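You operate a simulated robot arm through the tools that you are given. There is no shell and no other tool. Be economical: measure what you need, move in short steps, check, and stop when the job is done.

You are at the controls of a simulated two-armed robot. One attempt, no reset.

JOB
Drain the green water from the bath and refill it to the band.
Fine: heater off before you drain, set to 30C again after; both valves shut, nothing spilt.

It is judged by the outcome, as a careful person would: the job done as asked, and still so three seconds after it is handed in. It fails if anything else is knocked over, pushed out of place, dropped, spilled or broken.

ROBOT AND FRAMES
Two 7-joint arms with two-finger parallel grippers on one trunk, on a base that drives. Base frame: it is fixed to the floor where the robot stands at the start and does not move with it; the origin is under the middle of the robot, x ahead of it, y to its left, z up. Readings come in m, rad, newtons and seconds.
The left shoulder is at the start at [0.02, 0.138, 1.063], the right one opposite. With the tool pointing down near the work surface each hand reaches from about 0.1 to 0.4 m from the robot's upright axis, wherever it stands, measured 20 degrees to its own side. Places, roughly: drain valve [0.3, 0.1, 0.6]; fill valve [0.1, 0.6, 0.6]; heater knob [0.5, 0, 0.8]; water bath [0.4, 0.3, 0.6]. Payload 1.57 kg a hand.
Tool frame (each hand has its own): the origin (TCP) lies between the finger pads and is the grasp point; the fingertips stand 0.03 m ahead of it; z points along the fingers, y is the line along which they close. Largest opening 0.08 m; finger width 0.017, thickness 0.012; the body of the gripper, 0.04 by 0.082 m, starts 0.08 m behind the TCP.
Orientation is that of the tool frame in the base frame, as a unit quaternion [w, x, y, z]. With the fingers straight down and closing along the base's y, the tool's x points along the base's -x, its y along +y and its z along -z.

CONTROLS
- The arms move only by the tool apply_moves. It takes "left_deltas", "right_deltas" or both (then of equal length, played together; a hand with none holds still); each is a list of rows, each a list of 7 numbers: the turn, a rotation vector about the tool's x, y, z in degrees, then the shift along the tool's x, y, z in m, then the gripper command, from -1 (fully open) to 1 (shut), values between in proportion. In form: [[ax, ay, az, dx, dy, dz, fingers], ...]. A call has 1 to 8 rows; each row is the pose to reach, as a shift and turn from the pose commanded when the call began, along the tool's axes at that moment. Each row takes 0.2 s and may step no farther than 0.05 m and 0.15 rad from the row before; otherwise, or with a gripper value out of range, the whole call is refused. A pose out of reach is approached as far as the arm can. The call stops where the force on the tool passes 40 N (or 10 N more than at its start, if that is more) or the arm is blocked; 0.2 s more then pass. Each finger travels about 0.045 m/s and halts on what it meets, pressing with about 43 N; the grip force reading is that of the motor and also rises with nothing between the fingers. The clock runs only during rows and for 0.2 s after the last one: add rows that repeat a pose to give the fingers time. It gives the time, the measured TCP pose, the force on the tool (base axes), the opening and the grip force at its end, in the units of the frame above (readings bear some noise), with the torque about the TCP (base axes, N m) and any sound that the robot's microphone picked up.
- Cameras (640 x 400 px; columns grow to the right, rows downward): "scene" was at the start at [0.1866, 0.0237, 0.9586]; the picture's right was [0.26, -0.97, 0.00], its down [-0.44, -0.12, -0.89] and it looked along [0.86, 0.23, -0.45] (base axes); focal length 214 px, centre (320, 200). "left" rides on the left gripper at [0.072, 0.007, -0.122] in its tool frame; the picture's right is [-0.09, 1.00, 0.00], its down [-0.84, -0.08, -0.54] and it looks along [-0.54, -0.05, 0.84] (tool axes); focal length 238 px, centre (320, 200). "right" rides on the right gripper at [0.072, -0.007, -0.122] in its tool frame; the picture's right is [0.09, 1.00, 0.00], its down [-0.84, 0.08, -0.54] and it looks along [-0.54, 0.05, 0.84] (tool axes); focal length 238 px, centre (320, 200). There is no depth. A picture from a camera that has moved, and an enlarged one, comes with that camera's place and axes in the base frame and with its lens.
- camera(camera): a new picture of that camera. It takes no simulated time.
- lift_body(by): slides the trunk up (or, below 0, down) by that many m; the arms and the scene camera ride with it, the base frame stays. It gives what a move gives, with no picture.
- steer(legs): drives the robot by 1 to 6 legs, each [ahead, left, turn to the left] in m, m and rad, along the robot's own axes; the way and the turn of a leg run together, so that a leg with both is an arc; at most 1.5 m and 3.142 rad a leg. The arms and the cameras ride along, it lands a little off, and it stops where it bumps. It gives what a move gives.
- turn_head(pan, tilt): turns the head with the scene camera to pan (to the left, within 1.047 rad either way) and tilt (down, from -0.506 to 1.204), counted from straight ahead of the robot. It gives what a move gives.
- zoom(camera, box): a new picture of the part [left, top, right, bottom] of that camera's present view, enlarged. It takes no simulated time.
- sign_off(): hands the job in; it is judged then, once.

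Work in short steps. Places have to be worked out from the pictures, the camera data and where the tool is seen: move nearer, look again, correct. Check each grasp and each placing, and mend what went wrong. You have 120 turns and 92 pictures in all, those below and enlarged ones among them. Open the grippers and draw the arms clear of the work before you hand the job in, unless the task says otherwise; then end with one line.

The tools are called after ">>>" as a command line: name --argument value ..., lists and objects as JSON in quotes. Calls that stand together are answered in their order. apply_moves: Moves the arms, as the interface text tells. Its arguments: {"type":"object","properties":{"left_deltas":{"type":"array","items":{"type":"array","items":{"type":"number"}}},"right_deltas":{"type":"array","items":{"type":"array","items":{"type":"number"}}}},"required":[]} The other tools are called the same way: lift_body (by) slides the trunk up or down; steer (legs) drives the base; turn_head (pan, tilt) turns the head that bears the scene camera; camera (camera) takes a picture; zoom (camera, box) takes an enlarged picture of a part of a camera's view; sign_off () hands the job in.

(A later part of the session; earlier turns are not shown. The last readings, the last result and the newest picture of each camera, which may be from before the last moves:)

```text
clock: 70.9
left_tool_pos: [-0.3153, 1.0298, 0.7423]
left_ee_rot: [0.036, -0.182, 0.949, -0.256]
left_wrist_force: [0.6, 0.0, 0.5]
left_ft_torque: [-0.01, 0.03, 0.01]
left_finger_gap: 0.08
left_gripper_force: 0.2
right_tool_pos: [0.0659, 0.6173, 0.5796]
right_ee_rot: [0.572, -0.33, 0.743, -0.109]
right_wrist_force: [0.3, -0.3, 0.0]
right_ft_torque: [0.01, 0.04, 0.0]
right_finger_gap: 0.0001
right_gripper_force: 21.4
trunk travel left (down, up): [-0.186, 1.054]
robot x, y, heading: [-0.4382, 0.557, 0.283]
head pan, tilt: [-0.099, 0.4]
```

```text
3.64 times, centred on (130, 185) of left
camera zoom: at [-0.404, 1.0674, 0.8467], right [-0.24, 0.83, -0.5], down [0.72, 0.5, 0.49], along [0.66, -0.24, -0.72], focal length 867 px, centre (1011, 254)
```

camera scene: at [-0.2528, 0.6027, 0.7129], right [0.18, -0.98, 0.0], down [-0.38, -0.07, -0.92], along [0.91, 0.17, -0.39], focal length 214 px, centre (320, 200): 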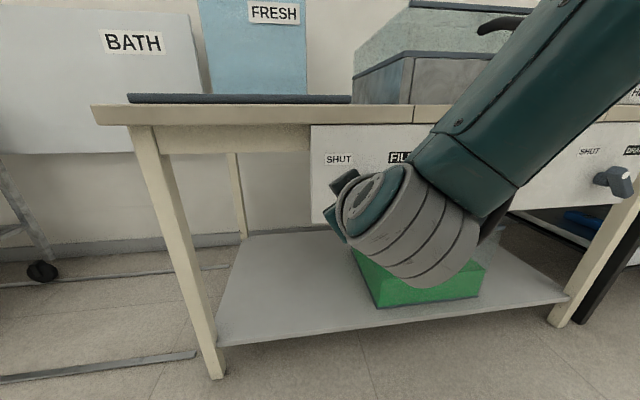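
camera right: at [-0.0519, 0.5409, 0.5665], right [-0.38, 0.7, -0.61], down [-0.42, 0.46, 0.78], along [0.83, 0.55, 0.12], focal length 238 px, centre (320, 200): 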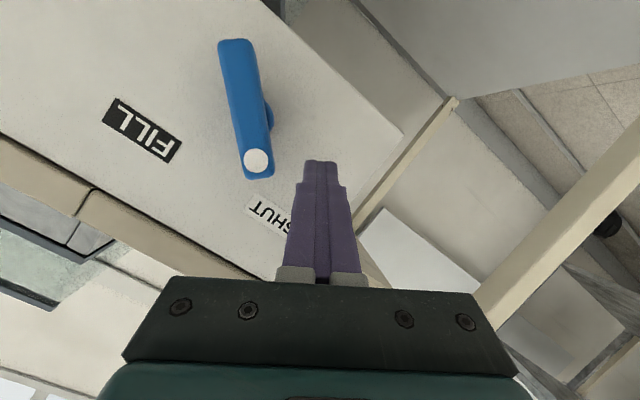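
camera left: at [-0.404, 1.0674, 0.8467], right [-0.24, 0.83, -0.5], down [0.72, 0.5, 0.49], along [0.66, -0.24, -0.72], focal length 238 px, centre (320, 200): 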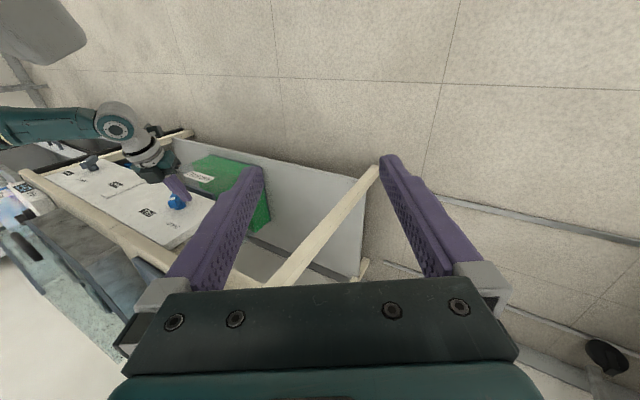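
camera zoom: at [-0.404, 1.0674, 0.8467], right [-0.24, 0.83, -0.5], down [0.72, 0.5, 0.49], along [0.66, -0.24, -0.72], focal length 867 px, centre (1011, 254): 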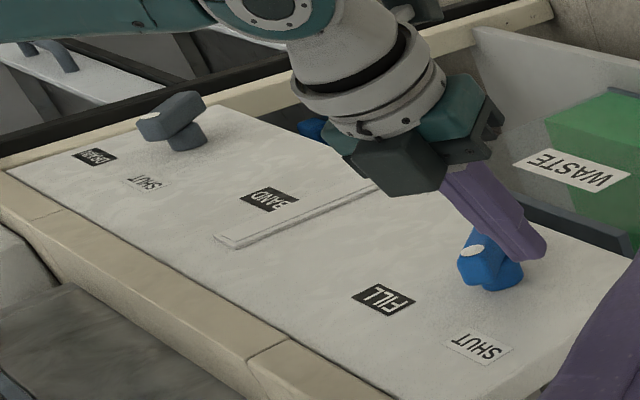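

The left wrist camera shows the gauge's band region and the lever. Now open: right 23 mm (and 10 mm deeper), then alternating lift and right.

>>> steer --legs '[[0.01, -0.005, 0], [0, -0.018, 0]]'

>>> lift_body --by 0.018

>>> steer --legs '[[0, -0.014, 0]]'

>>> lift_body --by 0.016

>>> camera --camera "right"

```text
clock: 72.0
left_tool_pos: [-0.2994, 1.0128, 0.7441]
left_ee_rot: [0.037, -0.183, 0.949, -0.255]
left_wrist_force: [0.0, 0.5, -0.7]
left_ft_torque: [0.0, -0.03, 0.01]
left_finger_gap: 0.08
left_gripper_force: 0.0
right_tool_pos: [0.0813, 0.5996, 0.5784]
right_ee_rot: [0.571, -0.33, 0.744, -0.109]
right_wrist_force: [0.5, 0.8, -0.1]
right_ft_torque: [-0.01, -0.01, -0.04]
right_finger_gap: 0.0
right_gripper_force: 21.0
trunk travel left (down, up): [-0.186, 1.054]
robot x, y, heading: [-0.4185, 0.5392, 0.283]
head pan, tilt: [-0.099, 0.4]
```

```text
clock: 72.6
left_tool_pos: [-0.2998, 1.0109, 0.7621]
left_ee_rot: [0.037, -0.183, 0.948, -0.257]
left_wrist_force: [-0.6, 0.4, -0.3]
left_ft_torque: [0.01, 0.02, 0.02]
left_finger_gap: 0.0796
left_gripper_force: 0.1
right_tool_pos: [0.0815, 0.5987, 0.5977]
right_ee_rot: [0.571, -0.33, 0.743, -0.109]
right_wrist_force: [1.0, -0.5, 1.2]
right_ft_torque: [-0.02, 0.02, 0.02]
right_finger_gap: 0.0003
right_gripper_force: 20.9
trunk travel left (down, up): [-0.204, 1.036]
robot x, y, heading: [-0.4184, 0.5378, 0.287]
head pan, tilt: [-0.099, 0.4]
```

```text
clock: 73.4
left_tool_pos: [-0.2969, 0.9985, 0.7614]
left_ee_rot: [0.037, -0.182, 0.948, -0.257]
left_wrist_force: [0.6, -0.2, 0.2]
left_ft_torque: [-0.02, 0.02, 0.01]
left_finger_gap: 0.0799
left_gripper_force: 0.0
right_tool_pos: [0.0851, 0.5868, 0.5969]
right_ee_rot: [0.571, -0.33, 0.744, -0.109]
right_wrist_force: [-0.2, 0.1, -0.1]
right_ft_torque: [-0.01, 0.01, 0.02]
right_finger_gap: 0.0
right_gripper_force: 21.1
trunk travel left (down, up): [-0.204, 1.036]
robot x, y, heading: [-0.4202, 0.53, 0.28]
head pan, tilt: [-0.099, 0.4]
```

```text
clock: 74.0
left_tool_pos: [-0.2965, 0.998, 0.7771]
left_ee_rot: [0.037, -0.183, 0.948, -0.257]
left_wrist_force: [0.2, 0.0, 0.3]
left_ft_torque: [0.0, 0.0, 0.02]
left_finger_gap: 0.0801
left_gripper_force: 0.0
right_tool_pos: [0.0864, 0.5861, 0.6131]
right_ee_rot: [0.571, -0.331, 0.743, -0.108]
right_wrist_force: [-0.8, -0.7, 0.3]
right_ft_torque: [0.0, -0.01, 0.04]
right_finger_gap: 0.0003
right_gripper_force: 21.6
trunk travel left (down, up): [-0.22, 1.02]
robot x, y, heading: [-0.422, 0.525, 0.279]
head pan, tilt: [-0.099, 0.4]
```

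```text
34 pictures are left
camera right: at [-0.0318, 0.5086, 0.6006], right [-0.38, 0.7, -0.61], down [-0.42, 0.46, 0.78], along [0.83, 0.55, 0.12], focal length 238 px, centre (320, 200)
```

right: 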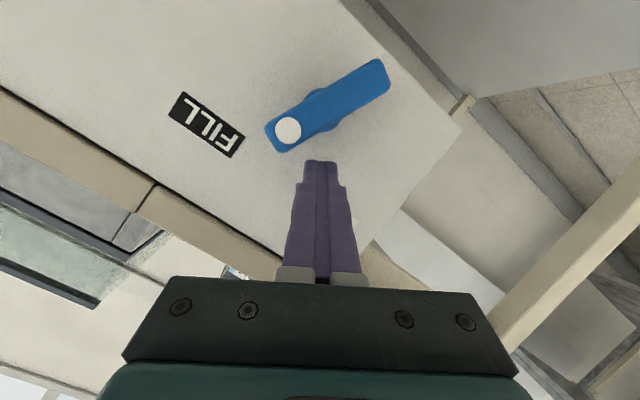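

Lever is at ~112°, i.e. three quarters open. Check the gauge for flow.

>>> apply_moves --left_deltas '[[0, 0, 0, 0, 0, 0, -1], [0, 0, 0, 0, 0, 0, -1]]'

>>> zoom --camera "left" --box '[50, 130, 210, 240]'

```text
clock: 74.6
left_tool_pos: [-0.2955, 0.9969, 0.7781]
left_ee_rot: [0.037, -0.183, 0.949, -0.256]
left_wrist_force: [-0.5, 0.4, -0.4]
left_ft_torque: [0.01, -0.04, 0.01]
left_finger_gap: 0.0801
left_gripper_force: 0.1
right_tool_pos: [0.0867, 0.5841, 0.6137]
right_ee_rot: [0.571, -0.331, 0.743, -0.109]
right_wrist_force: [-0.5, 0.4, -0.1]
right_ft_torque: [0.0, -0.02, 0.01]
right_finger_gap: 0.0
right_gripper_force: 20.9
trunk travel left (down, up): [-0.22, 1.02]
robot x, y, heading: [-0.4176, 0.5275, 0.286]
head pan, tilt: [-0.099, 0.4]
```

```text
3.64 times, centred on (130, 185) of left
camera zoom: at [-0.384, 1.0351, 0.8807], right [-0.24, 0.83, -0.5], down [0.72, 0.5, 0.49], along [0.66, -0.24, -0.72], focal length 867 px, centre (1011, 254)
```

zoom: 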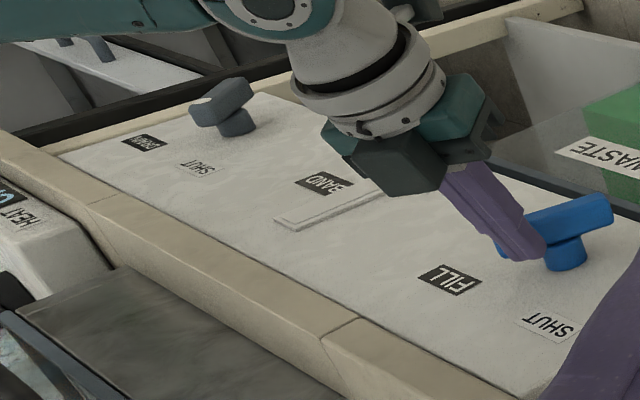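

No level in the visible upper part yet. I move the finger left and down, to the left of the lever's lower end, ready to shut; that also uncovers more gauge.

>>> steer --legs '[[0, 0.03, 0]]'

>>> lift_body --by -0.06

>>> zoom --camera "left" --box '[50, 130, 210, 240]'

>>> camera --camera "right"

```text
clock: 75.5
left_tool_pos: [-0.3036, 1.0249, 0.7769]
left_ee_rot: [0.036, -0.182, 0.948, -0.257]
left_wrist_force: [-0.2, 0.3, -0.1]
left_ft_torque: [-0.01, 0.05, 0.03]
left_finger_gap: 0.0801
left_gripper_force: 0.1
right_tool_pos: [0.0778, 0.6134, 0.6138]
right_ee_rot: [0.571, -0.331, 0.743, -0.109]
right_wrist_force: [0.1, 0.1, -0.8]
right_ft_torque: [-0.01, -0.01, 0.01]
right_finger_gap: 0.0002
right_gripper_force: 21.3
trunk travel left (down, up): [-0.22, 1.02]
robot x, y, heading: [-0.4256, 0.5571, 0.281]
head pan, tilt: [-0.099, 0.4]
```

```text
clock: 76.5
left_tool_pos: [-0.3033, 1.0275, 0.7183]
left_ee_rot: [0.037, -0.182, 0.948, -0.257]
left_wrist_force: [-0.9, 0.4, 0.8]
left_ft_torque: [-0.01, 0.01, -0.07]
left_finger_gap: 0.08
left_gripper_force: 0.1
right_tool_pos: [0.0784, 0.6133, 0.5529]
right_ee_rot: [0.571, -0.331, 0.743, -0.109]
right_wrist_force: [-0.5, 0.1, 0.0]
right_ft_torque: [0.0, 0.0, 0.02]
right_finger_gap: 0.0
right_gripper_force: 21.3
trunk travel left (down, up): [-0.16, 1.08]
robot x, y, heading: [-0.4274, 0.5561, 0.282]
head pan, tilt: [-0.099, 0.4]
```

```text
3.64 times, centred on (130, 185) of left
camera zoom: at [-0.3923, 1.0638, 0.8207], right [-0.24, 0.83, -0.5], down [0.72, 0.5, 0.49], along [0.66, -0.24, -0.72], focal length 867 px, centre (1011, 254)
```

zoom: 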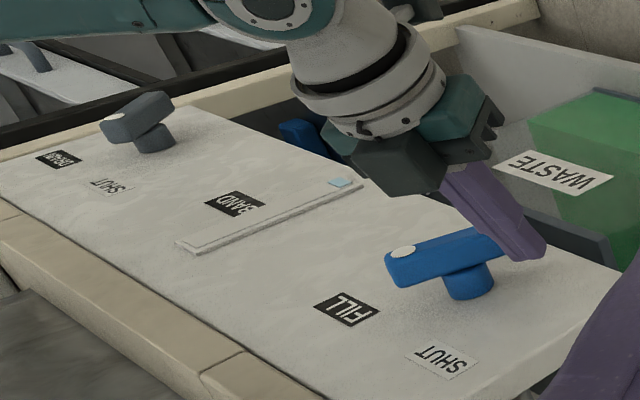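

```text
31 pictures are left
camera right: at [-0.0399, 0.5374, 0.5406], right [-0.38, 0.7, -0.61], down [-0.42, 0.46, 0.78], along [0.83, 0.55, 0.12], focal length 238 px, centre (320, 200)
```

right: 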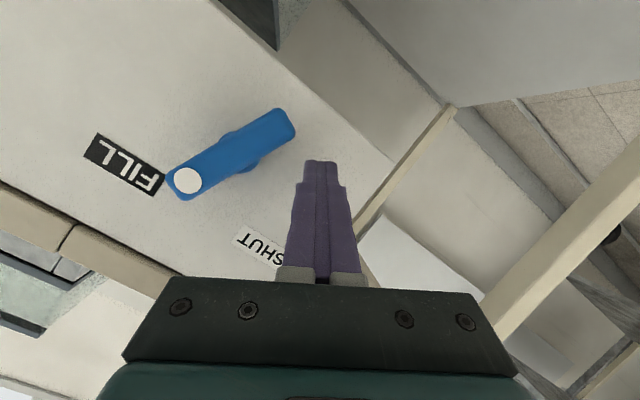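

Fresh blue water shows at the gauge bottom (~0.13 at t=76.5); target is ~0.54 (mid band label). Wait and measure the rate.

>>> apply_moves --left_deltas '[[0, 0, 0, 0, 0, 0, -1], [0, 0, 0, 0, 0, 0, -1], [0, 0, 0, 0, 0, 0, -1], [0, 0, 0, 0, 0, 0, -1], [0, 0, 0, 0, 0, 0, -1], [0, 0, 0, 0, 0, 0, -1], [0, 0, 0, 0, 0, 0, -1]]'

>>> zoom --camera "left" --box '[85, 160, 165, 210]'

```text
clock: 78.1
left_tool_pos: [-0.3044, 1.0266, 0.7172]
left_ee_rot: [0.037, -0.183, 0.948, -0.256]
left_wrist_force: [-0.2, 0.1, -0.5]
left_ft_torque: [0.0, -0.01, 0.0]
left_finger_gap: 0.0801
left_gripper_force: 0.1
right_tool_pos: [0.0778, 0.6134, 0.5533]
right_ee_rot: [0.571, -0.331, 0.743, -0.109]
right_wrist_force: [-0.1, 0.0, 0.7]
right_ft_torque: [0.02, 0.01, 0.01]
right_finger_gap: 0.0
right_gripper_force: 21.7
trunk travel left (down, up): [-0.16, 1.08]
robot x, y, heading: [-0.4244, 0.5569, 0.286]
head pan, tilt: [-0.099, 0.4]
```

```text
8.00 times, centred on (125, 185) of left
camera zoom: at [-0.3924, 1.0638, 0.8207], right [-0.24, 0.83, -0.5], down [0.72, 0.5, 0.49], along [0.66, -0.24, -0.72], focal length 1907 px, centre (1880, 320)
```

zoom: 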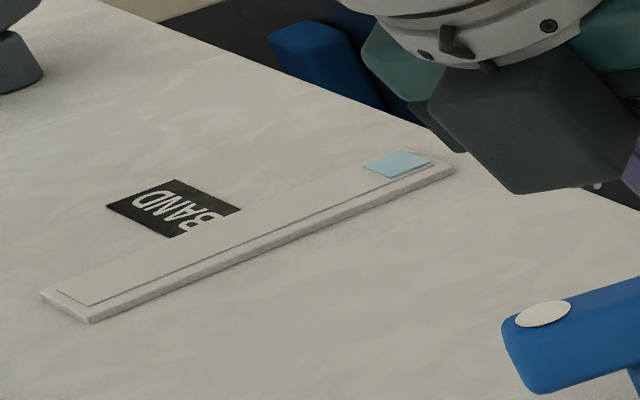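

The level seems almost unchanged; wait more and compare.

>>> apply_moves --left_deltas '[[0, 0, 0, 0, 0, 0, -1], [0, 0, 0, 0, 0, 0, -1], [0, 0, 0, 0, 0, 0, -1], [0, 0, 0, 0, 0, 0, -1], [0, 0, 0, 0, 0, 0, -1], [0, 0, 0, 0, 0, 0, -1], [0, 0, 0, 0, 0, 0, -1], [0, 0, 0, 0, 0, 0, -1]]'

>>> zoom --camera "left" --box '[85, 160, 165, 210]'

```text
clock: 79.9
left_tool_pos: [-0.3035, 1.0265, 0.7184]
left_ee_rot: [0.037, -0.182, 0.948, -0.257]
left_wrist_force: [0.8, 0.3, 0.6]
left_ft_torque: [0.03, 0.02, 0.02]
left_finger_gap: 0.0802
left_gripper_force: 0.1
right_tool_pos: [0.0781, 0.6147, 0.5529]
right_ee_rot: [0.571, -0.331, 0.744, -0.109]
right_wrist_force: [-0.4, 0.6, 0.1]
right_ft_torque: [-0.02, 0.01, 0.03]
right_finger_gap: 0.0
right_gripper_force: 21.3
trunk travel left (down, up): [-0.16, 1.08]
robot x, y, heading: [-0.4268, 0.5605, 0.285]
head pan, tilt: [-0.099, 0.4]
```

```text
8.00 times, centred on (125, 185) of left
camera zoom: at [-0.3924, 1.0638, 0.8207], right [-0.24, 0.83, -0.5], down [0.72, 0.5, 0.49], along [0.66, -0.24, -0.72], focal length 1907 px, centre (1880, 320)
```

zoom: 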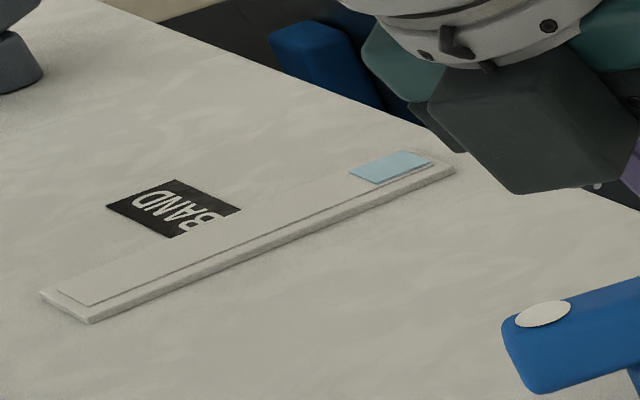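

Rate ≈ 0.02/s, slow and easy to control; now ≈ 0.155. Wait about 11 s and look.

>>> apply_moves --left_deltas '[[0, 0, 0, 0, 0, 0, -1], [0, 0, 0, 0, 0, 0, -1], [0, 0, 0, 0, 0, 0, -1], [0, 0, 0, 0, 0, 0, -1], [0, 0, 0, 0, 0, 0, -1], [0, 0, 0, 0, 0, 0, -1], [0, 0, 0, 0, 0, 0, -1], [0, 0, 0, 0, 0, 0, -1]]'

>>> apply_moves --left_deltas '[[0, 0, 0, 0, 0, 0, -1], [0, 0, 0, 0, 0, 0, -1], [0, 0, 0, 0, 0, 0, -1], [0, 0, 0, 0, 0, 0, -1], [0, 0, 0, 0, 0, 0, -1], [0, 0, 0, 0, 0, 0, -1], [0, 0, 0, 0, 0, 0, -1], [0, 0, 0, 0, 0, 0, -1]]'

>>> apply_moves --left_deltas '[[0, 0, 0, 0, 0, 0, -1], [0, 0, 0, 0, 0, 0, -1], [0, 0, 0, 0, 0, 0, -1], [0, 0, 0, 0, 0, 0, -1], [0, 0, 0, 0, 0, 0, -1], [0, 0, 0, 0, 0, 0, -1], [0, 0, 0, 0, 0, 0, -1], [0, 0, 0, 0, 0, 0, -1]]'

>>> apply_moves --left_deltas '[[0, 0, 0, 0, 0, 0, -1], [0, 0, 0, 0, 0, 0, -1], [0, 0, 0, 0, 0, 0, -1], [0, 0, 0, 0, 0, 0, -1], [0, 0, 0, 0, 0, 0, -1], [0, 0, 0, 0, 0, 0, -1], [0, 0, 0, 0, 0, 0, -1], [0, 0, 0, 0, 0, 0, -1]]'

>>> apply_moves --left_deltas '[[0, 0, 0, 0, 0, 0, -1], [0, 0, 0, 0, 0, 0, -1], [0, 0, 0, 0, 0, 0, -1], [0, 0, 0, 0, 0, 0, -1], [0, 0, 0, 0, 0, 0, -1], [0, 0, 0, 0, 0, 0, -1], [0, 0, 0, 0, 0, 0, -1], [0, 0, 0, 0, 0, 0, -1]]'

>>> zoom --camera "left" --box '[85, 160, 165, 210]'

```text
clock: 81.7
left_tool_pos: [-0.304, 1.0262, 0.7176]
left_ee_rot: [0.037, -0.183, 0.949, -0.256]
left_wrist_force: [-0.1, 0.0, -0.4]
left_ft_torque: [-0.02, -0.02, 0.02]
left_finger_gap: 0.0799
left_gripper_force: 0.1
right_tool_pos: [0.0782, 0.6135, 0.5533]
right_ee_rot: [0.571, -0.331, 0.744, -0.109]
right_wrist_force: [-0.6, -0.1, -0.6]
right_ft_torque: [0.04, 0.0, -0.02]
right_finger_gap: 0.0
right_gripper_force: 21.3
trunk travel left (down, up): [-0.16, 1.08]
robot x, y, heading: [-0.4257, 0.5554, 0.282]
head pan, tilt: [-0.099, 0.4]
```

```text
clock: 83.5
left_tool_pos: [-0.3036, 1.0271, 0.7175]
left_ee_rot: [0.037, -0.183, 0.948, -0.257]
left_wrist_force: [0.3, -0.1, -0.1]
left_ft_torque: [-0.02, -0.03, -0.01]
left_finger_gap: 0.08
left_gripper_force: 0.2
right_tool_pos: [0.078, 0.6143, 0.5526]
right_ee_rot: [0.571, -0.331, 0.743, -0.108]
right_wrist_force: [-0.4, -0.1, -1.2]
right_ft_torque: [0.02, 0.0, 0.0]
right_finger_gap: 0.0
right_gripper_force: 21.8
trunk travel left (down, up): [-0.16, 1.08]
robot x, y, heading: [-0.4275, 0.5539, 0.282]
head pan, tilt: [-0.099, 0.4]
```

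```text
clock: 85.3
left_tool_pos: [-0.3042, 1.0277, 0.7189]
left_ee_rot: [0.037, -0.182, 0.948, -0.257]
left_wrist_force: [-0.2, -0.1, 0.2]
left_ft_torque: [0.03, 0.04, 0.01]
left_finger_gap: 0.0801
left_gripper_force: 0.0
right_tool_pos: [0.078, 0.6132, 0.5538]
right_ee_rot: [0.571, -0.332, 0.743, -0.108]
right_wrist_force: [0.1, -0.7, 0.6]
right_ft_torque: [0.01, 0.01, -0.04]
right_finger_gap: 0.0002
right_gripper_force: 21.5
trunk travel left (down, up): [-0.16, 1.08]
robot x, y, heading: [-0.4262, 0.554, 0.28]
head pan, tilt: [-0.099, 0.4]
```

```text
clock: 87.1
left_tool_pos: [-0.3043, 1.0263, 0.7175]
left_ee_rot: [0.036, -0.183, 0.949, -0.256]
left_wrist_force: [0.4, -0.6, 0.7]
left_ft_torque: [0.01, 0.0, 0.02]
left_finger_gap: 0.0799
left_gripper_force: 0.1
right_tool_pos: [0.0775, 0.6135, 0.5548]
right_ee_rot: [0.571, -0.33, 0.744, -0.109]
right_wrist_force: [0.8, -0.1, 0.1]
right_ft_torque: [0.0, -0.03, 0.0]
right_finger_gap: 0.0
right_gripper_force: 21.5
trunk travel left (down, up): [-0.16, 1.08]
robot x, y, heading: [-0.4253, 0.5544, 0.281]
head pan, tilt: [-0.099, 0.4]
```

```text
clock: 88.9
left_tool_pos: [-0.3033, 1.026, 0.7186]
left_ee_rot: [0.037, -0.183, 0.949, -0.256]
left_wrist_force: [-0.4, -0.2, -0.4]
left_ft_torque: [0.02, -0.01, -0.02]
left_finger_gap: 0.08
left_gripper_force: 0.0
right_tool_pos: [0.0789, 0.6132, 0.5532]
right_ee_rot: [0.571, -0.331, 0.743, -0.109]
right_wrist_force: [0.1, 0.3, 0.2]
right_ft_torque: [0.02, 0.0, 0.02]
right_finger_gap: 0.0
right_gripper_force: 21.3
trunk travel left (down, up): [-0.16, 1.08]
robot x, y, heading: [-0.4294, 0.5577, 0.276]
head pan, tilt: [-0.099, 0.4]
```

```text
8.00 times, centred on (125, 185) of left
camera zoom: at [-0.3924, 1.0638, 0.8207], right [-0.24, 0.83, -0.5], down [0.72, 0.5, 0.49], along [0.66, -0.24, -0.72], focal length 1907 px, centre (1880, 320)
```

zoom: 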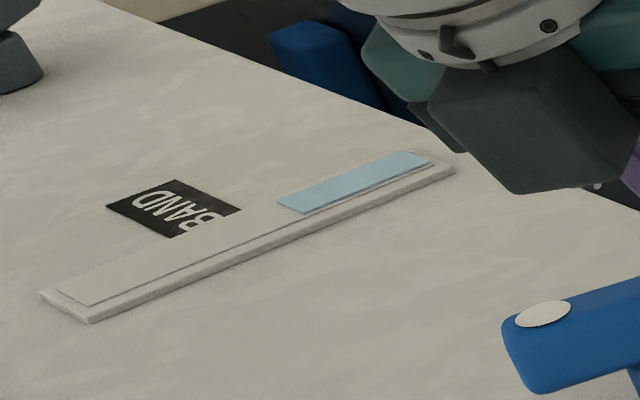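

Rate ≈ 8 px/s; band spans left-edge x from 248 to 178 (mid 213), now 277. Wait 5.4 s, then shut: right 25 mm, down 12 mm, right 36 mm.

>>> apply_moves --left_deltas '[[0, 0, 0, 0, 0, 0, -1], [0, 0, 0, 0, 0, 0, -1], [0, 0, 0, 0, 0, 0, -1], [0, 0, 0, 0, 0, 0, -1], [0, 0, 0, 0, 0, 0, -1], [0, 0, 0, 0, 0, 0, -1], [0, 0, 0, 0, 0, 0, -1], [0, 0, 0, 0, 0, 0, -1]]'

>>> apply_moves --left_deltas '[[0, 0, 0, 0, 0, 0, -1], [0, 0, 0, 0, 0, 0, -1], [0, 0, 0, 0, 0, 0, -1], [0, 0, 0, 0, 0, 0, -1], [0, 0, 0, 0, 0, 0, -1], [0, 0, 0, 0, 0, 0, -1], [0, 0, 0, 0, 0, 0, -1], [0, 0, 0, 0, 0, 0, -1]]'

>>> apply_moves --left_deltas '[[0, 0, 0, 0, 0, 0, -1], [0, 0, 0, 0, 0, 0, -1], [0, 0, 0, 0, 0, 0, -1], [0, 0, 0, 0, 0, 0, -1], [0, 0, 0, 0, 0, 0, -1], [0, 0, 0, 0, 0, 0, -1]]'

>>> steer --legs '[[0, -0.025, 0]]'

>>> lift_body --by -0.012

>>> camera --camera "right"

```text
clock: 90.7
left_tool_pos: [-0.3052, 1.0246, 0.7183]
left_ee_rot: [0.036, -0.182, 0.948, -0.257]
left_wrist_force: [-0.1, -1.0, 0.6]
left_ft_torque: [0.02, 0.0, 0.0]
left_finger_gap: 0.08
left_gripper_force: 0.1
right_tool_pos: [0.0773, 0.6143, 0.5535]
right_ee_rot: [0.571, -0.331, 0.743, -0.109]
right_wrist_force: [-0.5, -0.8, 0.1]
right_ft_torque: [0.0, 0.03, 0.01]
right_finger_gap: 0.0002
right_gripper_force: 21.1
trunk travel left (down, up): [-0.16, 1.08]
robot x, y, heading: [-0.429, 0.5537, 0.283]
head pan, tilt: [-0.099, 0.4]
```

```text
clock: 92.5
left_tool_pos: [-0.3046, 1.0272, 0.7176]
left_ee_rot: [0.036, -0.183, 0.949, -0.256]
left_wrist_force: [0.3, 0.6, 0.0]
left_ft_torque: [-0.02, -0.03, -0.02]
left_finger_gap: 0.0801
left_gripper_force: 0.1
right_tool_pos: [0.0774, 0.6143, 0.5539]
right_ee_rot: [0.571, -0.331, 0.743, -0.109]
right_wrist_force: [0.0, 0.3, 0.3]
right_ft_torque: [-0.03, 0.0, -0.03]
right_finger_gap: 0.0003
right_gripper_force: 21.4
trunk travel left (down, up): [-0.16, 1.08]
robot x, y, heading: [-0.4274, 0.5535, 0.28]
head pan, tilt: [-0.099, 0.4]
```

```text
clock: 93.9
left_tool_pos: [-0.3035, 1.0251, 0.7179]
left_ee_rot: [0.037, -0.183, 0.948, -0.257]
left_wrist_force: [-0.1, 0.4, -0.3]
left_ft_torque: [0.0, 0.0, 0.0]
left_finger_gap: 0.08
left_gripper_force: 0.1
right_tool_pos: [0.0782, 0.614, 0.5527]
right_ee_rot: [0.571, -0.331, 0.743, -0.108]
right_wrist_force: [-0.2, 0.7, 0.6]
right_ft_torque: [0.0, 0.01, -0.02]
right_finger_gap: 0.0
right_gripper_force: 21.2
trunk travel left (down, up): [-0.16, 1.08]
robot x, y, heading: [-0.4258, 0.5532, 0.282]
head pan, tilt: [-0.099, 0.4]
```

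```text
clock: 94.7
left_tool_pos: [-0.2976, 1.0053, 0.7207]
left_ee_rot: [0.036, -0.183, 0.949, -0.256]
left_wrist_force: [-0.4, -0.4, 1.4]
left_ft_torque: [0.0, 0.01, 0.0]
left_finger_gap: 0.0799
left_gripper_force: 0.0
right_tool_pos: [0.0838, 0.593, 0.5533]
right_ee_rot: [0.571, -0.33, 0.744, -0.108]
right_wrist_force: [-0.6, -0.5, -0.2]
right_ft_torque: [0.01, 0.02, -0.04]
right_finger_gap: 0.0002
right_gripper_force: 21.5
trunk travel left (down, up): [-0.16, 1.08]
robot x, y, heading: [-0.4193, 0.53, 0.282]
head pan, tilt: [-0.099, 0.4]
```

```text
clock: 95.3
left_tool_pos: [-0.2971, 1.0014, 0.7053]
left_ee_rot: [0.037, -0.182, 0.949, -0.256]
left_wrist_force: [0.1, -0.4, -0.7]
left_ft_torque: [-0.02, 0.01, -0.03]
left_finger_gap: 0.0799
left_gripper_force: 0.1
right_tool_pos: [0.0856, 0.5902, 0.5407]
right_ee_rot: [0.571, -0.33, 0.743, -0.11]
right_wrist_force: [0.0, 0.2, -0.8]
right_ft_torque: [-0.03, -0.02, 0.0]
right_finger_gap: 0.0
right_gripper_force: 21.3
trunk travel left (down, up): [-0.148, 1.092]
robot x, y, heading: [-0.4189, 0.528, 0.279]
head pan, tilt: [-0.099, 0.4]
```

```text
27 pictures are left
camera right: at [-0.033, 0.5135, 0.5285], right [-0.38, 0.7, -0.61], down [-0.42, 0.46, 0.78], along [0.83, 0.55, 0.12], focal length 238 px, centre (320, 200)
```

right: 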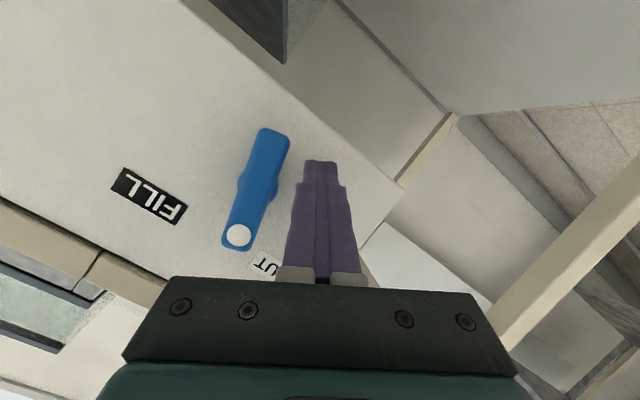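

Lever is at ~74°; continue right to the stop.

>>> steer --legs '[[0, -0.034, 0]]'

>>> camera --camera "right"

>>> zoom --camera "left" --box '[50, 130, 210, 240]'

```text
clock: 96.1
left_tool_pos: [-0.2881, 0.9703, 0.7064]
left_ee_rot: [0.037, -0.182, 0.949, -0.256]
left_wrist_force: [0.1, 0.5, -0.5]
left_ft_torque: [0.0, -0.03, 0.0]
left_finger_gap: 0.08
left_gripper_force: 0.1
right_tool_pos: [0.0929, 0.5604, 0.5414]
right_ee_rot: [0.571, -0.331, 0.743, -0.107]
right_wrist_force: [-2.5, 7.4, -2.2]
right_ft_torque: [-0.06, 0.03, 0.17]
right_finger_gap: 0.0002
right_gripper_force: 21.0
trunk travel left (down, up): [-0.148, 1.092]
robot x, y, heading: [-0.4114, 0.4983, 0.281]
head pan, tilt: [-0.099, 0.4]
```

```text
26 pictures are left
camera right: at [-0.0249, 0.4834, 0.5282], right [-0.38, 0.7, -0.61], down [-0.42, 0.45, 0.79], along [0.82, 0.55, 0.12], focal length 238 px, centre (320, 200)
```

right: 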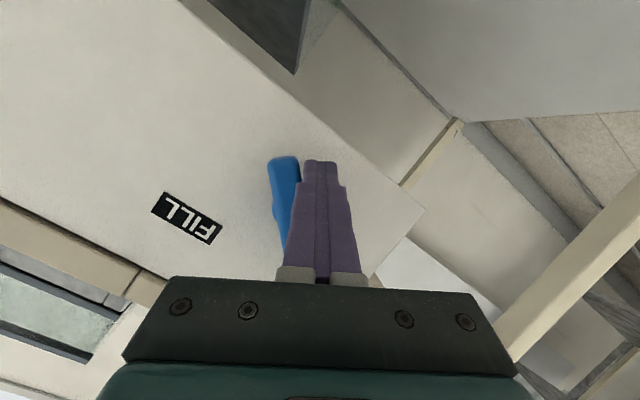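

```text
3.64 times, centred on (130, 185) of left
camera zoom: at [-0.3769, 1.0088, 0.8094], right [-0.24, 0.83, -0.5], down [0.72, 0.5, 0.49], along [0.65, -0.24, -0.72], focal length 867 px, centre (1011, 254)
```

zoom: 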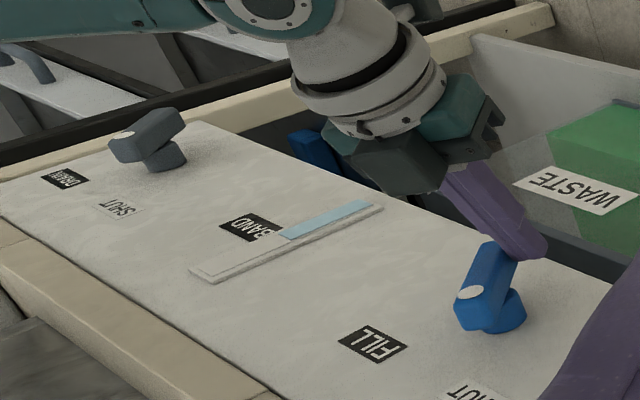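

The lever is against its stop (7 N). I retreat straight back and check level and levers.

>>> steer --legs '[[-0.15, 0.005, 0]]'

>>> zoom --camera "left" --box '[30, 110, 230, 240]'

```text
clock: 97.5
left_tool_pos: [-0.4306, 0.9336, 0.7068]
left_ee_rot: [0.037, -0.182, 0.948, -0.256]
left_wrist_force: [0.2, 0.8, 0.1]
left_ft_torque: [0.01, 0.0, -0.01]
left_finger_gap: 0.0802
left_gripper_force: 0.0
right_tool_pos: [-0.0488, 0.5213, 0.5408]
right_ee_rot: [0.571, -0.332, 0.743, -0.107]
right_wrist_force: [-0.4, -0.5, 0.0]
right_ft_torque: [0.0, -0.06, -0.02]
right_finger_gap: 0.0
right_gripper_force: 21.5
trunk travel left (down, up): [-0.148, 1.092]
robot x, y, heading: [-0.5538, 0.4669, 0.28]
head pan, tilt: [-0.099, 0.4]
```

```text
3.08 times, centred on (130, 175) of left
camera zoom: at [-0.5188, 0.9712, 0.8089], right [-0.24, 0.83, -0.5], down [0.72, 0.5, 0.49], along [0.66, -0.24, -0.72], focal length 733 px, centre (905, 277)
```

zoom: 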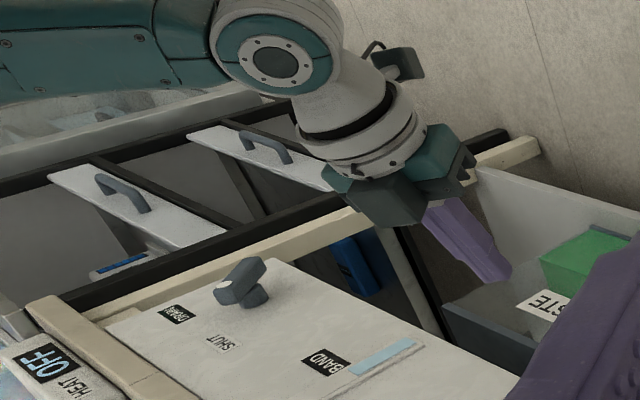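

Drive right along the panel to view gauge and both levers frontally.

>>> steer --legs '[[-0.05, -0.37, 0]]'

>>> turn_head --pan 0.15 --tilt 0.3

>>> camera --camera "scene"

```text
clock: 99.9
left_tool_pos: [-0.3745, 0.5605, 0.7059]
left_ee_rot: [0.035, -0.18, 0.949, -0.256]
left_wrist_force: [0.6, -0.3, 0.4]
left_ft_torque: [0.0, -0.02, -0.03]
left_finger_gap: 0.08
left_gripper_force: 0.0
right_tool_pos: [0.0051, 0.1459, 0.5415]
right_ee_rot: [0.571, -0.329, 0.744, -0.11]
right_wrist_force: [-0.6, 0.2, 0.4]
right_ft_torque: [0.0, -0.04, 0.02]
right_finger_gap: 0.0
right_gripper_force: 21.2
trunk travel left (down, up): [-0.148, 1.092]
robot x, y, heading: [-0.5012, 0.093, 0.273]
head pan, tilt: [-0.099, 0.4]
```

```text
clock: 100.7
left_tool_pos: [-0.3736, 0.559, 0.7056]
left_ee_rot: [0.035, -0.18, 0.949, -0.256]
left_wrist_force: [0.0, -0.3, -0.1]
left_ft_torque: [-0.03, 0.01, 0.02]
left_finger_gap: 0.0799
left_gripper_force: 0.1
right_tool_pos: [0.005, 0.1445, 0.5414]
right_ee_rot: [0.57, -0.329, 0.745, -0.109]
right_wrist_force: [-0.4, -0.5, -0.2]
right_ft_torque: [0.0, 0.01, 0.03]
right_finger_gap: 0.0002
right_gripper_force: 21.5
trunk travel left (down, up): [-0.148, 1.092]
robot x, y, heading: [-0.4986, 0.0823, 0.275]
head pan, tilt: [0.15, 0.3]
```

```text
23 pictures are left
camera scene: at [-0.3196, 0.1542, 0.6842], right [0.41, -0.91, 0.0], down [-0.27, -0.12, -0.96], along [0.87, 0.39, -0.3], focal length 214 px, centre (320, 200)
```

scene: 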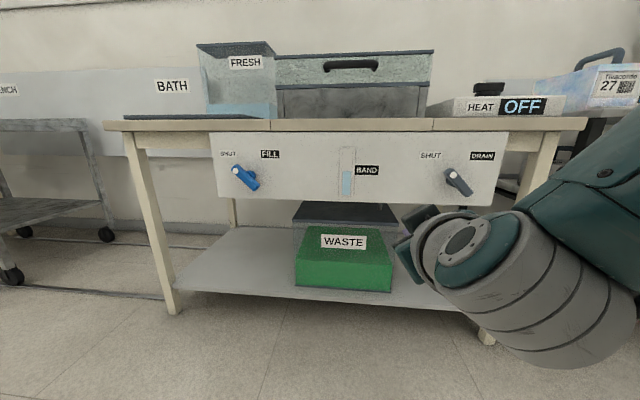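

>>> zoom --camera "scene" --box '[315, 140, 395, 205]'

>>> zoom --camera "scene" --box '[205, 135, 515, 215]'

```text
6.15 times, centred on (355, 172) of scene
camera zoom: at [-0.3196, 0.1542, 0.6842], right [0.41, -0.91, 0.0], down [-0.27, -0.12, -0.96], along [0.87, 0.39, -0.3], focal length 1320 px, centre (105, 369)
```

zoom: 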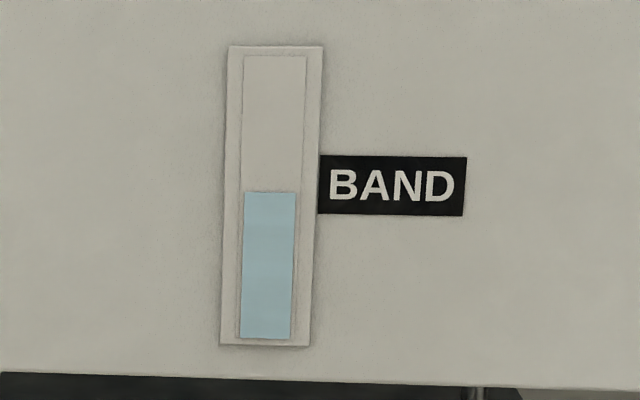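

```text
2.06 times, centred on (360, 175) of scene
camera zoom: at [-0.3196, 0.1542, 0.6842], right [0.41, -0.91, 0.0], down [-0.27, -0.12, -0.96], along [0.87, 0.39, -0.3], focal length 443 px, centre (237, 252)
```

zoom: 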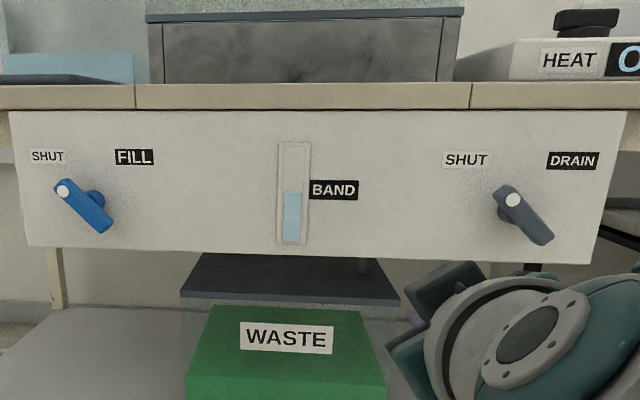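

Level is inside the band, both levers at SHUT. Now the heater: straighten the robot, raise the trunk and bring the right hand back to pointing down, well clear of the table.

>>> steer --legs '[[0, 0.05, -0.275]]'

>>> lift_body --by 0.29

>>> apply_moves --right_deltas '[[-2.3, 6.8, 2.7, -0.0013, -0.0079, -0.0148, 1], [-4.7, 13.6, 5.4, -0.0026, -0.0158, -0.0295, 1], [-7, 20.4, 8.1, -0.0039, -0.0236, -0.0443, 1], [-9.4, 27.2, 10.8, -0.0052, -0.0315, -0.059, 1], [-11.7, 34, 13.5, -0.0065, -0.0394, -0.0738, 1], [-14.1, 40.8, 16.3, -0.0078, -0.0473, -0.0885, 1], [-16.4, 47.6, 19, -0.0091, -0.0551, -0.1033, 1], [-18.8, 54.4, 21.7, -0.0104, -0.063, -0.118, 1]]'

```text
clock: 102.0
left_tool_pos: [-0.2576, 0.5552, 0.7068]
left_ee_rot: [0.0, -0.047, 0.965, -0.259]
left_wrist_force: [-0.5, 0.3, 0.6]
left_ft_torque: [0.02, 0.0, 0.01]
left_finger_gap: 0.0801
left_gripper_force: 0.0
right_tool_pos: [-0.0053, 0.0546, 0.5414]
right_ee_rot: [0.55, -0.224, 0.783, -0.187]
right_wrist_force: [0.4, 0.2, 0.1]
right_ft_torque: [0.0, -0.01, -0.01]
right_finger_gap: 0.0001
right_gripper_force: 20.9
trunk travel left (down, up): [-0.148, 1.092]
robot x, y, heading: [-0.5068, 0.1384, 0.0]
head pan, tilt: [0.15, 0.3]
```

```text
clock: 104.9
left_tool_pos: [-0.2574, 0.5564, 0.996]
left_ee_rot: [0.001, -0.048, 0.965, -0.259]
left_wrist_force: [0.3, 0.3, -0.9]
left_ft_torque: [-0.01, -0.02, 0.0]
left_finger_gap: 0.0801
left_gripper_force: 0.0
right_tool_pos: [-0.0048, 0.0547, 0.832]
right_ee_rot: [0.55, -0.224, 0.782, -0.187]
right_wrist_force: [0.2, -0.2, -0.1]
right_ft_torque: [0.0, -0.01, -0.02]
right_finger_gap: 0.0
right_gripper_force: 21.1
trunk travel left (down, up): [-0.438, 0.802]
robot x, y, heading: [-0.5037, 0.1394, -0.006]
head pan, tilt: [0.15, 0.3]
```

```text
clock: 105.5
left_tool_pos: [-0.2566, 0.5567, 0.995]
left_ee_rot: [-0.001, -0.048, 0.965, -0.26]
left_wrist_force: [-0.4, -0.2, -0.4]
left_ft_torque: [0.03, 0.01, -0.04]
left_finger_gap: 0.08
left_gripper_force: 0.0
right_tool_pos: [-0.0773, 0.0485, 0.7693]
right_ee_rot: [0.37, -0.207, 0.895, -0.137]
right_wrist_force: [0.1, 0.0, 0.5]
right_ft_torque: [-0.02, 0.01, -0.04]
right_finger_gap: 0.0001
right_gripper_force: 21.6
trunk travel left (down, up): [-0.438, 0.802]
robot x, y, heading: [-0.5089, 0.1377, -0.0]
head pan, tilt: [0.15, 0.3]
stopped in row 3 (right hand): the arm was blocked; the commanded pose is now the measured one
```

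The arm stopped partway near a joint limit. From here raise the hand first, then finish the rotation.

>>> apply_moves --right_deltas '[[0, 0, 0, -0.0135, -0.023, -0.022, 1], [0, 0, 0, -0.027, -0.046, -0.044, 1], [0, 0, 0, -0.04, -0.07, -0.065, 1], [0, 0, 0, -0.054, -0.093, -0.087, 1], [0, 0, 0, -0.054, -0.093, -0.087, 1]]'

```text
clock: 106.2
left_tool_pos: [-0.2575, 0.5564, 0.9956]
left_ee_rot: [-0.001, -0.047, 0.965, -0.259]
left_wrist_force: [-0.8, 0.0, 0.1]
left_ft_torque: [0.03, 0.01, 0.02]
left_finger_gap: 0.0801
left_gripper_force: 0.1
right_tool_pos: [-0.1347, 0.0301, 0.7565]
right_ee_rot: [0.279, -0.229, 0.925, -0.115]
right_wrist_force: [0.7, -0.4, -0.5]
right_ft_torque: [-0.01, 0.02, -0.02]
right_finger_gap: 0.0001
right_gripper_force: 20.9
trunk travel left (down, up): [-0.438, 0.802]
robot x, y, heading: [-0.5049, 0.1381, -0.001]
head pan, tilt: [0.15, 0.3]
stopped in row 3 (right hand): the arm was blocked; the commanded pose is now the measured one
```

See what the arm is doing.

>>> turn_head --pan -0.5 --tilt 0.6

>>> camera --camera "scene"

```text
clock: 107.2
left_tool_pos: [-0.2578, 0.5567, 0.9955]
left_ee_rot: [0.0, -0.047, 0.965, -0.259]
left_wrist_force: [0.8, -0.2, 0.2]
left_ft_torque: [0.0, -0.03, 0.02]
left_finger_gap: 0.08
left_gripper_force: 0.0
right_tool_pos: [-0.1357, 0.0297, 0.7569]
right_ee_rot: [0.279, -0.228, 0.925, -0.117]
right_wrist_force: [0.0, -0.4, 0.5]
right_ft_torque: [0.0, 0.03, 0.02]
right_finger_gap: 0.0001
right_gripper_force: 21.5
trunk travel left (down, up): [-0.438, 0.802]
robot x, y, heading: [-0.5075, 0.1356, 0.002]
head pan, tilt: [-0.499, 0.6]
```

```text
20 pictures are left
camera scene: at [-0.3301, 0.095, 0.9468], right [-0.48, -0.88, 0.0], down [-0.5, 0.27, -0.83], along [0.72, -0.4, -0.56], focal length 214 px, centre (320, 200)
```

scene: 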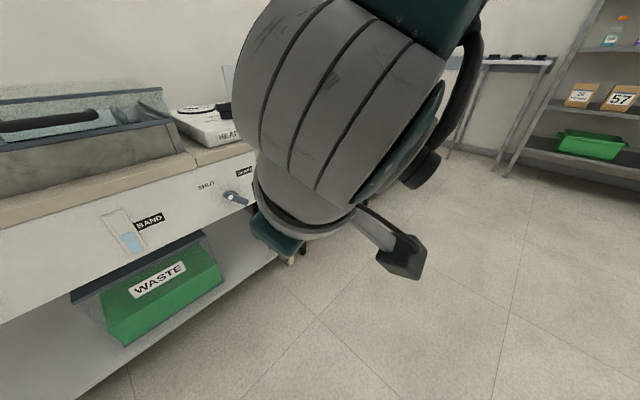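

The wrist is right up against the head. Move the hand forward and to the right, away from it.

>>> apply_moves --right_deltas '[[0, 0, 0, 0.002, -0.037, 0.0145, 1], [0, 0, 0, 0.0045, -0.075, 0.029, 1], [0, 0, 0, 0.007, -0.112, 0.043, 1], [0, 0, 0, 0.009, -0.15, 0.058, 1], [0, 0, 0, 0.009, -0.15, 0.058, 1]]'

```text
clock: 108.4
left_tool_pos: [-0.2557, 0.5561, 0.9951]
left_ee_rot: [0.0, -0.047, 0.965, -0.258]
left_wrist_force: [0.7, -0.3, 0.2]
left_ft_torque: [-0.03, 0.02, -0.02]
left_finger_gap: 0.0801
left_gripper_force: 0.0
right_tool_pos: [-0.0558, -0.1094, 0.756]
right_ee_rot: [0.28, -0.228, 0.925, -0.117]
right_wrist_force: [-0.1, 0.0, -0.1]
right_ft_torque: [-0.02, 0.03, 0.01]
right_finger_gap: 0.0
right_gripper_force: 21.5
trunk travel left (down, up): [-0.438, 0.802]
robot x, y, heading: [-0.5059, 0.137, 0.002]
head pan, tilt: [-0.499, 0.6]
```

Free. Now straighten to point down and raise.

>>> apply_moves --right_deltas '[[-2.3, 5.5, 4.5, -0.0094, -0.008, -0.026, 1], [-4.6, 11, 8.9, -0.0188, -0.016, -0.052, 1], [-6.9, 16.5, 13.4, -0.0282, -0.024, -0.078, 1], [-9.2, 22, 17.9, -0.0377, -0.032, -0.104, 1], [-11.5, 27.5, 22.3, -0.0471, -0.04, -0.13, 1], [-13.8, 33, 26.8, -0.0565, -0.048, -0.156, 1], [-13.8, 33, 26.8, -0.0565, -0.048, -0.156, 1]]'

```text
clock: 110.2
left_tool_pos: [-0.2575, 0.5554, 0.9962]
left_ee_rot: [-0.001, -0.047, 0.965, -0.259]
left_wrist_force: [0.5, -0.3, 0.0]
left_ft_torque: [-0.02, -0.01, 0.03]
left_finger_gap: 0.0803
left_gripper_force: 0.0
right_tool_pos: [-0.0946, -0.1215, 0.8995]
right_ee_rot: [-0.037, 0.013, 0.999, 0.004]
right_wrist_force: [-1.4, 0.0, -0.1]
right_ft_torque: [0.01, -0.02, 0.0]
right_finger_gap: 0.0002
right_gripper_force: 21.2
trunk travel left (down, up): [-0.438, 0.802]
robot x, y, heading: [-0.5077, 0.1367, -0.005]
head pan, tilt: [-0.499, 0.6]
stopped in row 7 (right hand): the arm was blocked; the commanded pose is now the measured one
```

Hand is nearly vertical. Bring it in left and slightly back relative to the robot, before driving up to the heater.

>>> apply_moves --right_deltas '[[0.1, -0.8, -0.3, 0.0152, 0.031, -0.005, 1], [0.2, -1.7, -0.6, 0.0304, 0.062, -0.01, 1], [0.3, -2.5, -0.9, 0.0456, 0.094, -0.015, 1], [0.4, -3.4, -1.2, 0.0608, 0.125, -0.02, 1], [0.5, -4.2, -1.5, 0.076, 0.156, -0.025, 1], [0.5, -4.2, -1.5, 0.076, 0.156, -0.025, 1]]'

```text
clock: 111.6
left_tool_pos: [-0.2576, 0.5565, 0.9966]
left_ee_rot: [-0.001, -0.046, 0.965, -0.26]
left_wrist_force: [-0.2, -0.2, -0.6]
left_ft_torque: [-0.04, 0.02, 0.04]
left_finger_gap: 0.0801
left_gripper_force: 0.0
right_tool_pos: [-0.1667, 0.0358, 0.9279]
right_ee_rot: [-0.005, 0.003, 1.0, -0.002]
right_wrist_force: [-0.8, 0.6, 0.0]
right_ft_torque: [0.0, -0.04, -0.02]
right_finger_gap: 0.0001
right_gripper_force: 21.5
trunk travel left (down, up): [-0.438, 0.802]
robot x, y, heading: [-0.5064, 0.137, -0.003]
head pan, tilt: [-0.499, 0.6]
```

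Drive ahead 0.60 so the hand stands beside the knob, then look.

>>> steer --legs '[[0.6, 0, 0]]'

>>> turn_head --pan -0.1 --tilt 0.75

>>> camera --camera "right"

>>> camera --camera "scene"

```text
clock: 115.0
left_tool_pos: [0.3529, 0.5536, 0.9962]
left_ee_rot: [-0.001, -0.045, 0.965, -0.259]
left_wrist_force: [-0.2, -0.4, -0.5]
left_ft_torque: [-0.02, 0.04, 0.0]
left_finger_gap: 0.0801
left_gripper_force: 0.0
right_tool_pos: [0.4403, 0.034, 0.9271]
right_ee_rot: [-0.005, 0.002, 1.0, -0.003]
right_wrist_force: [1.0, -0.6, 0.5]
right_ft_torque: [0.0, 0.0, 0.0]
right_finger_gap: 0.0001
right_gripper_force: 21.4
trunk travel left (down, up): [-0.438, 0.802]
robot x, y, heading: [0.1035, 0.1356, -0.003]
head pan, tilt: [-0.499, 0.6]
```

```text
clock: 115.9
left_tool_pos: [0.3537, 0.5538, 0.9959]
left_ee_rot: [0.0, -0.046, 0.965, -0.259]
left_wrist_force: [-1.4, 0.4, -0.4]
left_ft_torque: [0.02, 0.02, 0.0]
left_finger_gap: 0.08
left_gripper_force: 0.1
right_tool_pos: [0.4412, 0.0331, 0.9276]
right_ee_rot: [-0.005, 0.002, 1.0, -0.003]
right_wrist_force: [0.9, -0.1, 0.0]
right_ft_torque: [0.02, 0.02, 0.01]
right_finger_gap: 0.0
right_gripper_force: 20.6
trunk travel left (down, up): [-0.438, 0.802]
robot x, y, heading: [0.1047, 0.1363, -0.003]
head pan, tilt: [-0.099, 0.75]
```

```text
19 pictures are left
camera right: at [0.3711, 0.0268, 1.05], right [-0.09, 1.0, 0.0], down [0.84, 0.08, 0.53], along [0.53, 0.04, -0.85], focal length 238 px, centre (320, 200)
```

right: 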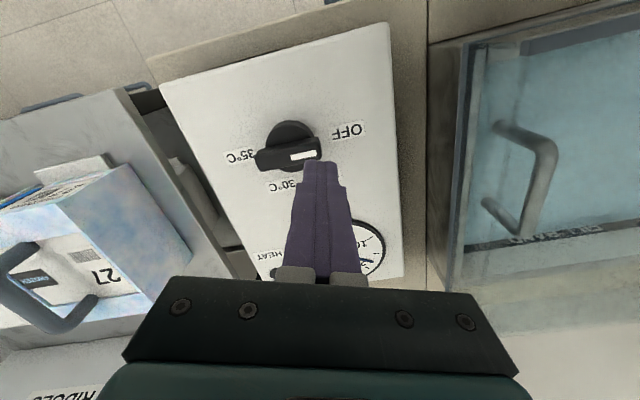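

```text
18 pictures are left
camera scene: at [0.2828, 0.126, 0.9339], right [-0.11, -0.99, 0.0], down [-0.68, 0.07, -0.73], along [0.73, -0.08, -0.68], focal length 214 px, centre (320, 200)
```

scene: 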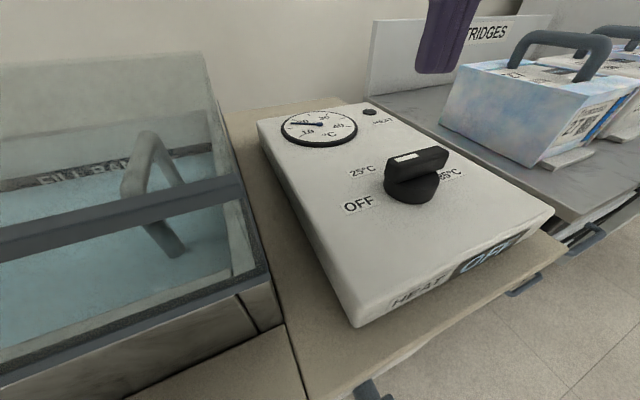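

Bath shows fresh blue water at its FILL BAND. Knob axis ≈ (0.469, 0), pointer 104° at OFF. I move to the −x side of the pointer and lower.

>>> apply_moves --right_deltas '[[0, 0, 0, 0.0135, -0.0095, 0, 1], [0, 0, 0, 0.0135, -0.0095, 0.05, 1], [0, 0, 0, 0.0135, -0.0095, 0.1, 1], [0, 0, 0, 0.0135, -0.0095, 0.1, 1]]'

>>> zoom --camera "scene" --box '[280, 80, 560, 260]'

```text
clock: 116.9
left_tool_pos: [0.3523, 0.5519, 0.996]
left_ee_rot: [-0.001, -0.045, 0.965, -0.259]
left_wrist_force: [-0.3, -0.1, -0.1]
left_ft_torque: [-0.03, -0.01, -0.03]
left_finger_gap: 0.08
left_gripper_force: 0.1
right_tool_pos: [0.4271, 0.0227, 0.828]
right_ee_rot: [-0.004, 0.002, 1.0, -0.002]
right_wrist_force: [0.4, 0.4, 1.4]
right_ft_torque: [0.01, 0.0, -0.01]
right_finger_gap: 0.0
right_gripper_force: 21.2
trunk travel left (down, up): [-0.438, 0.802]
robot x, y, heading: [0.1008, 0.1376, -0.005]
head pan, tilt: [-0.099, 0.75]
```

```text
2.22 times, centred on (420, 170) of scene
camera zoom: at [0.2829, 0.1261, 0.9339], right [-0.1, -0.99, 0.0], down [-0.68, 0.07, -0.73], along [0.73, -0.08, -0.68], focal length 477 px, centre (98, 267)
```

zoom: 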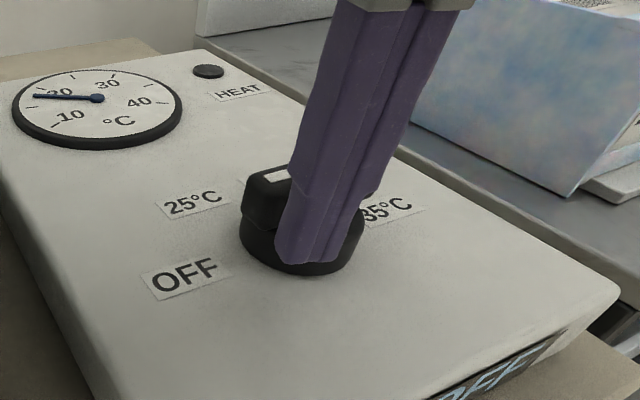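

In place behind the pointer. Push it clockwise along the arc to about +5°.

>>> apply_moves --right_deltas '[[0, 0, 0, -0.0147, -0.0008, 0, 1], [0, 0, 0, -0.0267, 0.0085, 0, 1], [0, 0, 0, -0.0358, 0.0135, 0, 1], [0, 0, 0, -0.0446, 0.0148, 0, 1], [0, 0, 0, -0.0573, 0.0118, 0, 1], [0, 0, 0, -0.0684, 0.0028, 0, 1], [0, 0, 0, -0.0684, 0.0028, 0, 1]]'

>>> camera --camera "right"

>>> camera --camera "scene"

```text
clock: 118.5
left_tool_pos: [0.3519, 0.5522, 0.9951]
left_ee_rot: [-0.001, -0.045, 0.965, -0.26]
left_wrist_force: [0.6, -0.1, -0.2]
left_ft_torque: [-0.02, -0.01, -0.01]
left_finger_gap: 0.0801
left_gripper_force: 0.1
right_tool_pos: [0.4945, 0.0244, 0.8265]
right_ee_rot: [-0.004, 0.002, 1.0, -0.003]
right_wrist_force: [0.6, 0.0, 0.1]
right_ft_torque: [0.01, 0.0, 0.0]
right_finger_gap: 0.0001
right_gripper_force: 21.3
trunk travel left (down, up): [-0.438, 0.802]
robot x, y, heading: [0.1019, 0.1294, -0.004]
head pan, tilt: [-0.099, 0.75]
```

```text
16 pictures are left
camera right: at [0.425, 0.0185, 0.949], right [-0.09, 1.0, 0.0], down [0.84, 0.08, 0.53], along [0.53, 0.04, -0.85], focal length 238 px, centre (320, 200)
```

right: 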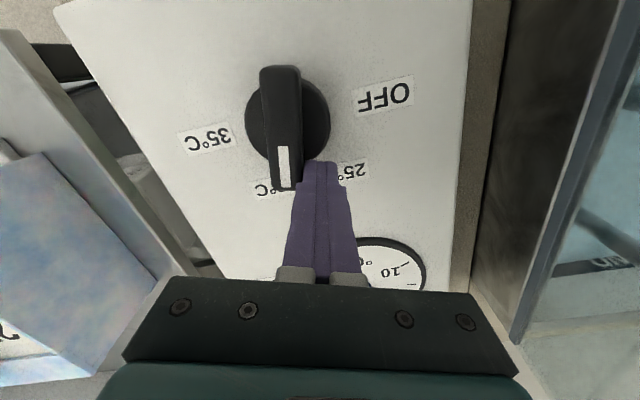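

```text
15 pictures are left
camera scene: at [0.2828, 0.1261, 0.9339], right [-0.1, -0.99, 0.0], down [-0.68, 0.07, -0.73], along [0.73, -0.08, -0.68], focal length 214 px, centre (320, 200)
```

scene: 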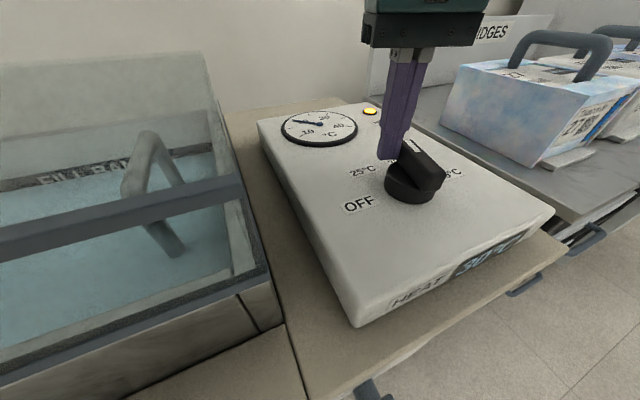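

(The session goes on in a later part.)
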